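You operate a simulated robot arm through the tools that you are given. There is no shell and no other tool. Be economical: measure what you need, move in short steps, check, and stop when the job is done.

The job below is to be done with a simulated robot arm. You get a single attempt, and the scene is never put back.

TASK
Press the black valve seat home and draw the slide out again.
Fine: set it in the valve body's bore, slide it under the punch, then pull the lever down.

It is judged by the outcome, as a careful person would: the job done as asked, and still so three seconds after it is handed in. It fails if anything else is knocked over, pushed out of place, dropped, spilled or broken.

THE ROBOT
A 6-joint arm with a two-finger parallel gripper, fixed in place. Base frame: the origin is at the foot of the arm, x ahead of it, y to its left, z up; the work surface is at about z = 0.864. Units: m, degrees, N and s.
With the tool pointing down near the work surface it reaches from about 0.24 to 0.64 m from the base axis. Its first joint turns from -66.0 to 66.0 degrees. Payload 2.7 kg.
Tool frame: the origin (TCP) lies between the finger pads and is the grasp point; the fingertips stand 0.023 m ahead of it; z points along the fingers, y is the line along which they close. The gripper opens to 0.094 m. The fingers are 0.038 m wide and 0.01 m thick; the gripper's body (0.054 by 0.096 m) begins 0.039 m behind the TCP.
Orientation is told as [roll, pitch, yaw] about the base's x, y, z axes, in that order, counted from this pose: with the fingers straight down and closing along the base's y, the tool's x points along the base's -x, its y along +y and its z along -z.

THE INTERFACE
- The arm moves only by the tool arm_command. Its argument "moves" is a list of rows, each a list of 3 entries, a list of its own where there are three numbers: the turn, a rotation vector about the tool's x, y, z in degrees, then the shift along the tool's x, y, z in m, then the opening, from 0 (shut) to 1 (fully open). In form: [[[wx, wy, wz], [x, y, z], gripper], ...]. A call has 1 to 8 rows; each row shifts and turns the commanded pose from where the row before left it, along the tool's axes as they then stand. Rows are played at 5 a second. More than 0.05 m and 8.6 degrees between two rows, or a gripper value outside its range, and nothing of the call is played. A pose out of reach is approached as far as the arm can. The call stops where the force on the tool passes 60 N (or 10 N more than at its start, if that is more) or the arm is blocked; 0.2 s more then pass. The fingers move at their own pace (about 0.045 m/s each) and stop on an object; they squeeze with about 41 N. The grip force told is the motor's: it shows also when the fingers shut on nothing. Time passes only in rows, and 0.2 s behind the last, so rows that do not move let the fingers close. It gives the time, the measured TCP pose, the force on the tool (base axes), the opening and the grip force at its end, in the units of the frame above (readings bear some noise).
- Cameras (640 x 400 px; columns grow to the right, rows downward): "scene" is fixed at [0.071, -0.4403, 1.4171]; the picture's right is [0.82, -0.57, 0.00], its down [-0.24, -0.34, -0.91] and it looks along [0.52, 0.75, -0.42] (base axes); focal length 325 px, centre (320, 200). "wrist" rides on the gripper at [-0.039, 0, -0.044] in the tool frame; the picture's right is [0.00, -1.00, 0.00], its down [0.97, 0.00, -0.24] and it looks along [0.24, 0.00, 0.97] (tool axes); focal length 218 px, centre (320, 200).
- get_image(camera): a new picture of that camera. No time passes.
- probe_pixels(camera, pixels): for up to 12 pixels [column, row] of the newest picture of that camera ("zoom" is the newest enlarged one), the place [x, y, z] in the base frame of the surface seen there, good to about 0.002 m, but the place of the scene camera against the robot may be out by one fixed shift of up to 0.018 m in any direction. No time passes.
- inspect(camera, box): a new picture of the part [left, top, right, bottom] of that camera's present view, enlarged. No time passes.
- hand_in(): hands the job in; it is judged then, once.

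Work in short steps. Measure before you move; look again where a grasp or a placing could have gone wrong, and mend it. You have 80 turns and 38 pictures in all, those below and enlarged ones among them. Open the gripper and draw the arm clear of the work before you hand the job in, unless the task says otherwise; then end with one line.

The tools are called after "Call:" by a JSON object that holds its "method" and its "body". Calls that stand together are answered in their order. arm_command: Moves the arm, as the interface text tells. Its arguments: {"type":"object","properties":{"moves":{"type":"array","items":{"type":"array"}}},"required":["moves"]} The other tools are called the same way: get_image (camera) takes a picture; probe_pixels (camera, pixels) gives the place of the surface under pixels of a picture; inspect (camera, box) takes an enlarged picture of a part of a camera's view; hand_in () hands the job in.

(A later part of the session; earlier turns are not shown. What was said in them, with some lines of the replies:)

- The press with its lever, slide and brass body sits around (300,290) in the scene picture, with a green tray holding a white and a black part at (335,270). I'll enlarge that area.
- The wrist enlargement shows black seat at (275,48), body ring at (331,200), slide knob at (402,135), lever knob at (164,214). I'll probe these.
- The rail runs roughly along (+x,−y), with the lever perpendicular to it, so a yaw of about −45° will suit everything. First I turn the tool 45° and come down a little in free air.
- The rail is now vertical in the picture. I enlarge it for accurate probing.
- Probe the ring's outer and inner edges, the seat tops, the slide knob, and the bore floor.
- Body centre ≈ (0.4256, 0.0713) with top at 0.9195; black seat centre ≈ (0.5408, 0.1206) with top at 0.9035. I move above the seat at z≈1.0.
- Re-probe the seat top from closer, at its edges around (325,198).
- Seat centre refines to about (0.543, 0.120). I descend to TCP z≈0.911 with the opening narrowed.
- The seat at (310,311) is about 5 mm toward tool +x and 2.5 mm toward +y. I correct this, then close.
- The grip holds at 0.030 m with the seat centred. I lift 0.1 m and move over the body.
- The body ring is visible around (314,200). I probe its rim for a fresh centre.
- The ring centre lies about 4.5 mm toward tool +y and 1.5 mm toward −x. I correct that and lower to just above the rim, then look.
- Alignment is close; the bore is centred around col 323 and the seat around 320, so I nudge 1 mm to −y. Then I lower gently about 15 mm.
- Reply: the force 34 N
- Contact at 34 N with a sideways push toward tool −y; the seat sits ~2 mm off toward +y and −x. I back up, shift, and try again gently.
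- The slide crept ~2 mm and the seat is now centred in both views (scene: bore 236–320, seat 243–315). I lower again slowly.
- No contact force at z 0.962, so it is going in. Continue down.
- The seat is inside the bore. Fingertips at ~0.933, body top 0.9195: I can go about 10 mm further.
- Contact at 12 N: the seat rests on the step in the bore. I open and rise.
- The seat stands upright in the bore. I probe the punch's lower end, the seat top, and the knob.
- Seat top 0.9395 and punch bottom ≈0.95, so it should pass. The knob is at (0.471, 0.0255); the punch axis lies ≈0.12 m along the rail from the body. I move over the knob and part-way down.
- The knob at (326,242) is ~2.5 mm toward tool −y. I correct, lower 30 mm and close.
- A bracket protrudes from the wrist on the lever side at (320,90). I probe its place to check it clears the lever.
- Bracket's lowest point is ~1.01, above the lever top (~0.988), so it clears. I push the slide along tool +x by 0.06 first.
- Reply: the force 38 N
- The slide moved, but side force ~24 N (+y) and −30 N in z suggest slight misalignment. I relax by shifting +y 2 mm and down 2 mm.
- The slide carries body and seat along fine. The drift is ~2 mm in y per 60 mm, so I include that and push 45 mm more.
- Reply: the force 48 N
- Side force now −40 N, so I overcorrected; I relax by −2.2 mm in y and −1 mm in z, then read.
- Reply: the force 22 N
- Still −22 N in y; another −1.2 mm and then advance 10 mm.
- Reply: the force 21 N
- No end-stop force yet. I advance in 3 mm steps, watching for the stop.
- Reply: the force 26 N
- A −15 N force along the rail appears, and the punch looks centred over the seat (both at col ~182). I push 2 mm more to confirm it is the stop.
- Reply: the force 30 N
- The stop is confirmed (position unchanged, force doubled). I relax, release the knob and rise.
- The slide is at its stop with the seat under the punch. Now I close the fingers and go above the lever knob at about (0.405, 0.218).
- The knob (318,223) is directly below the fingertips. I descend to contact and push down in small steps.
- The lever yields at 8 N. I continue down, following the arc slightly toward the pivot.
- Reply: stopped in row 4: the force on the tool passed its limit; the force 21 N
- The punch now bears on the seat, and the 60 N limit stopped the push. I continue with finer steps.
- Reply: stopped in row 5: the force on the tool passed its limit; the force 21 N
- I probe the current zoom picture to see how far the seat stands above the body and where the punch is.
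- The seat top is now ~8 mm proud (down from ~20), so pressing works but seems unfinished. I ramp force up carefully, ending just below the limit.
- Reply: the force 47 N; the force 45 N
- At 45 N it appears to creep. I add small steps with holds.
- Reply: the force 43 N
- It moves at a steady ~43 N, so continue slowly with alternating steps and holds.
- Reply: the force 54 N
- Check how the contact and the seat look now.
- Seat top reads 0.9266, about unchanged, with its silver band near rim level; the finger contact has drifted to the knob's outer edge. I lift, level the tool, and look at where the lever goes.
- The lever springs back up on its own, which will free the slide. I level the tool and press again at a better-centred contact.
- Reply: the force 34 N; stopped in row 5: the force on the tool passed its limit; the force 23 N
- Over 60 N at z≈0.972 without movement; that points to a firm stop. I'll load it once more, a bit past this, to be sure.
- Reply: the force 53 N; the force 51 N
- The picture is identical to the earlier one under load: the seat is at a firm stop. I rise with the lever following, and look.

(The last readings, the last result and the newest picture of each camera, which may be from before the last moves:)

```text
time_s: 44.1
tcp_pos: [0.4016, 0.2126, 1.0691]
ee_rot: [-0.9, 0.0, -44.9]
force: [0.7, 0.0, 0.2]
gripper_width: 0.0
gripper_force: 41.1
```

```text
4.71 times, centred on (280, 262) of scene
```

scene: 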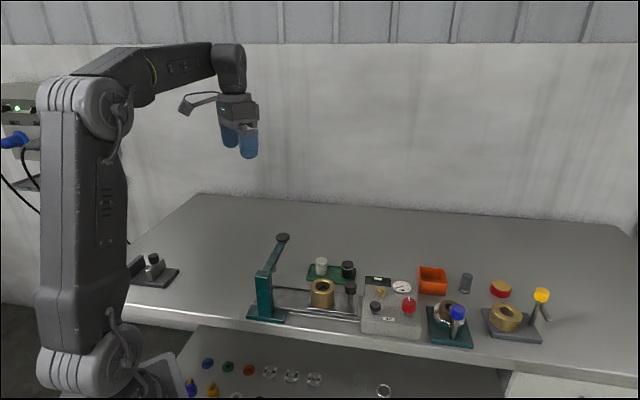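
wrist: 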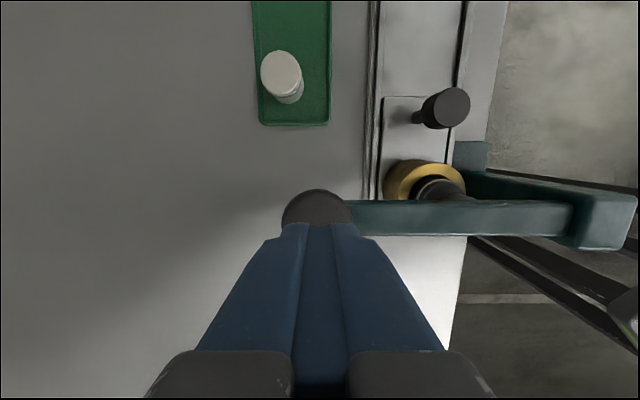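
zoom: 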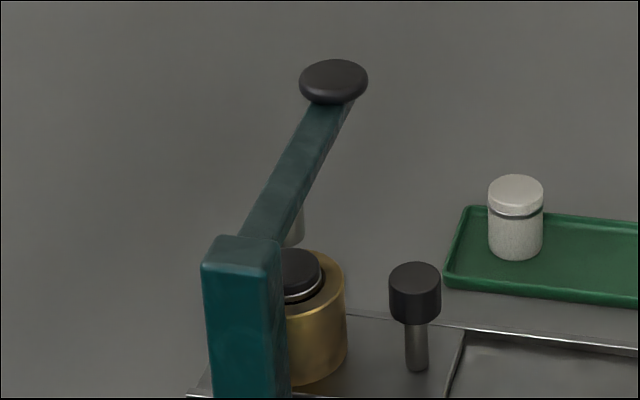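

The lever is fully up again. I go back over the slide knob at (0.3865, 0.109) with the gripper opened and come down part-way.

Call:
{"method": "arm_command", "body": {"moves": [[[-0.64, 0.64, 0], [0, 0, 0], 0.6], [[0, 0, 0], [-0.0209, -0.0281, 0], 0.6], [[0, 0, 0], [-0.0209, -0.0281, 0], 0.6], [[0, 0, 0], [-0.0209, -0.0281, 0], 0.6], [[0, 0, 0], [0, 0, 0.04], 0.6], [[0, 0, 0], [0, 0, 0.04], 0.6], [[0, 0, 0], [0, 0, 0.02], 0.6], [[0, 0, 0], [0, 0, 0], 0.6]]}}

Call:
{"method": "get_image", "body": {"camera": "wrist"}}

```text
time_s: 45.9
tcp_pos: [0.3854, 0.1137, 0.9659]
ee_rot: [-0.3, 0.6, -44.9]
force: [-0.2, 0.1, 0.2]
gripper_width: 0.0567
gripper_force: 0.1
```

```text
4 pictures are left
```

wrist: 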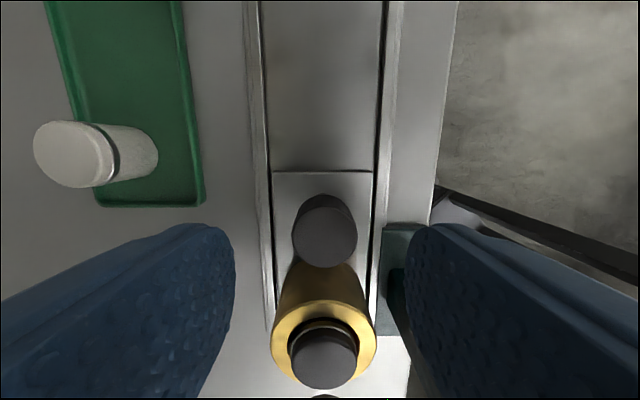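

The knob at (325,237) is ~3.5 mm toward −x and 2 mm toward −y. I correct, lower and grip; I also probe the seat height against the body rim.

Call:
{"method": "probe_pixels", "body": {"camera": "wrist", "pixels": [[325, 360], [325, 350], [283, 345], [367, 345], [325, 304], [325, 238], [325, 385]]}}

Call:
{"method": "arm_command", "body": {"moves": [[[0, 0, 0], [-0.0035, -0.002, 0.005], 0.6], [[0, 0, 0], [0, 0, 0.02], 0.6], [[0, 0, 0], [0, 0, 0], 0.6], [[0, 0, 0], [0, 0, 0], 0], [[0, 0, 0], [0, 0, 0], 0], [[0, 0, 0], [0, 0, 0], 0], [[0, 0, 0], [0, 0, 0], 0]]}}

```text
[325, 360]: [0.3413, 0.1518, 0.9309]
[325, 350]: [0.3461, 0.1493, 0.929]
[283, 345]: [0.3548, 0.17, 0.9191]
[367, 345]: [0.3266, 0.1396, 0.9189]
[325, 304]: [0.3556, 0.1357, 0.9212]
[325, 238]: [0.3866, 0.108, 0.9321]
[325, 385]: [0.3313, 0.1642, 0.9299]
```

```text
time_s: 47.5
tcp_pos: [0.3863, 0.1085, 0.9414]
ee_rot: [-0.3, 0.6, -44.9]
force: [9.1, 9.1, -9.3]
gripper_width: 0.0255
gripper_force: 45.6
```

Gripped. Now I draw the slide out along tool −x, first 50 mm.

Call:
{"method": "arm_command", "body": {"moves": [[[0, 0, 0], [-0.004, 0.0007, 0.0003], 0], [[0, 0, 0], [-0.01, 0, 0], 0], [[0, 0, 0], [-0.012, 0, 0], 0], [[0, 0, 0], [-0.012, 0, 0], 0], [[0, 0, 0], [-0.012, 0, 0], 0], [[0, 0, 0], [0, 0, 0], 0]]}}

```text
time_s: 48.9
tcp_pos: [0.4219, 0.0726, 0.9419]
ee_rot: [-0.4, 0.7, -45.0]
force: [8.8, 10.0, -19.9]
gripper_width: 0.0258
gripper_force: 44.8
```

Moving well with modest forces. Another 50 mm with a slight relaxing correction.

Call:
{"method": "arm_command", "body": {"moves": [[[0, 0, 0], [-0.01, 0.0005, 0.0006], 0], [[0, 0, 0], [-0.012, 0, 0], 0], [[0, 0, 0], [-0.012, 0, 0], 0], [[0, 0, 0], [-0.012, 0, 0], 0], [[0, 0, 0], [-0.006, 0, 0], 0], [[0, 0, 0], [0, 0, 0], 0]]}}

```text
time_s: 50.3
tcp_pos: [0.4592, 0.0364, 0.9412]
ee_rot: [-0.2, 0.5, -44.9]
force: [13.2, 13.3, -1.1]
gripper_width: 0.0255
gripper_force: 45.1
```

About 17 mm left to the original place. I finish the draw in small steps, watching for a stop.

Call:
{"method": "arm_command", "body": {"moves": [[[0, 0, 0], [-0.005, 0.0006, 0], 0], [[0, 0, 0], [-0.005, 0, 0], 0], [[0, 0, 0], [-0.004, 0, 0], 0], [[0, 0, 0], [-0.003, 0, 0], 0], [[0, 0, 0], [-0.0015, 0, 0], 0], [[0, 0, 0], [0, 0, 0], 0]]}}

Call:
{"method": "inspect", "body": {"camera": "scene", "box": [230, 220, 390, 320]}}

```text
time_s: 51.7
tcp_pos: [0.4705, 0.0239, 0.9414]
ee_rot: [-0.4, 0.7, -45.0]
force: [-11.5, 6.8, 27.0]
gripper_width: 0.0255
gripper_force: 45.3
```

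```text
4.00 times, centred on (310, 270) of scene
```

zoom: 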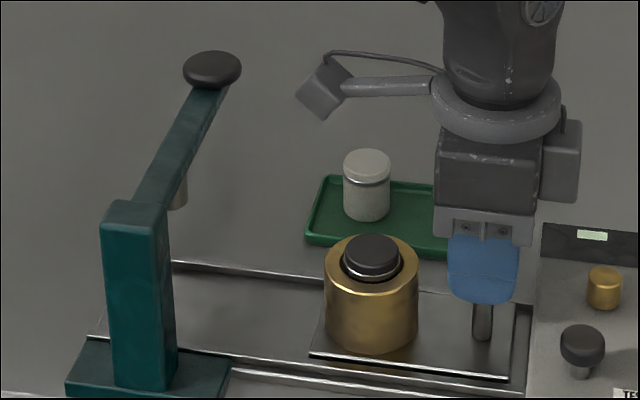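

The slide is at its outer stop (+13 N along the rail), body where it began, seat pressed in. I relax, release, and rise clear.

Call:
{"method": "arm_command", "body": {"moves": [[[0, 0, 0], [0.0008, 0, -0.001], 0], [[0, 0, 0], [0, 0, 0], 0.6], [[0, 0, 0], [0, 0, 0], 0.6], [[0, 0, 0], [0, 0, 0], 0.6], [[0, 0, 0], [0, 0, -0.03], 0.6], [[0, 0, 0], [0, 0, -0.04], 0.6], [[0, 0, 0], [0, 0, -0.04], 0.6], [[0, 0, 0], [0, 0, -0.04], 1]]}}

Call:
{"method": "get_image", "body": {"camera": "wrist"}}

```text
time_s: 53.5
tcp_pos: [0.4728, 0.0252, 1.0943]
ee_rot: [-0.4, 0.6, -45.0]
force: [0.1, -0.1, 0.2]
gripper_width: 0.0915
gripper_force: 0.0
```

```text
2 pictures are left
```

wrist: 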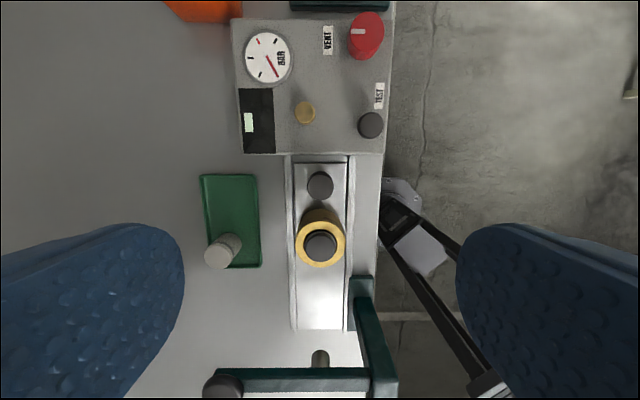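

The slide is drawn out with the seat centred in the bore. A last free probe of seat top against rim.

Call:
{"method": "probe_pixels", "body": {"camera": "wrist", "pixels": [[320, 244], [312, 244], [328, 244], [299, 242], [342, 242], [320, 264], [320, 185]]}}

```text
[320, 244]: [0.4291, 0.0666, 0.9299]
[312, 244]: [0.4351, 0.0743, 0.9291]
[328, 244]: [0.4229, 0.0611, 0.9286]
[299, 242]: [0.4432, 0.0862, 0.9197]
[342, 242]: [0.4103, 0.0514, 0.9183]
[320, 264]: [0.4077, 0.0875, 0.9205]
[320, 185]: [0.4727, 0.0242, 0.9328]
```

The seat is level and held, with its band at rim level; the lever is up, the slide out, and the arm clear with the gripper open. I hand in.

Call:
{"method": "hand_in", "body": {}}

```text
The job is handed in.
```

I pressed the black valve seat into the body until it met a firm stop, drew the slide back out to its outer stop, and handed the job in. The seat top still stands about 10 mm above the rim, with its silver band about level with it. I took that stop as home because pushing past 60 N on the lever moved it no further.
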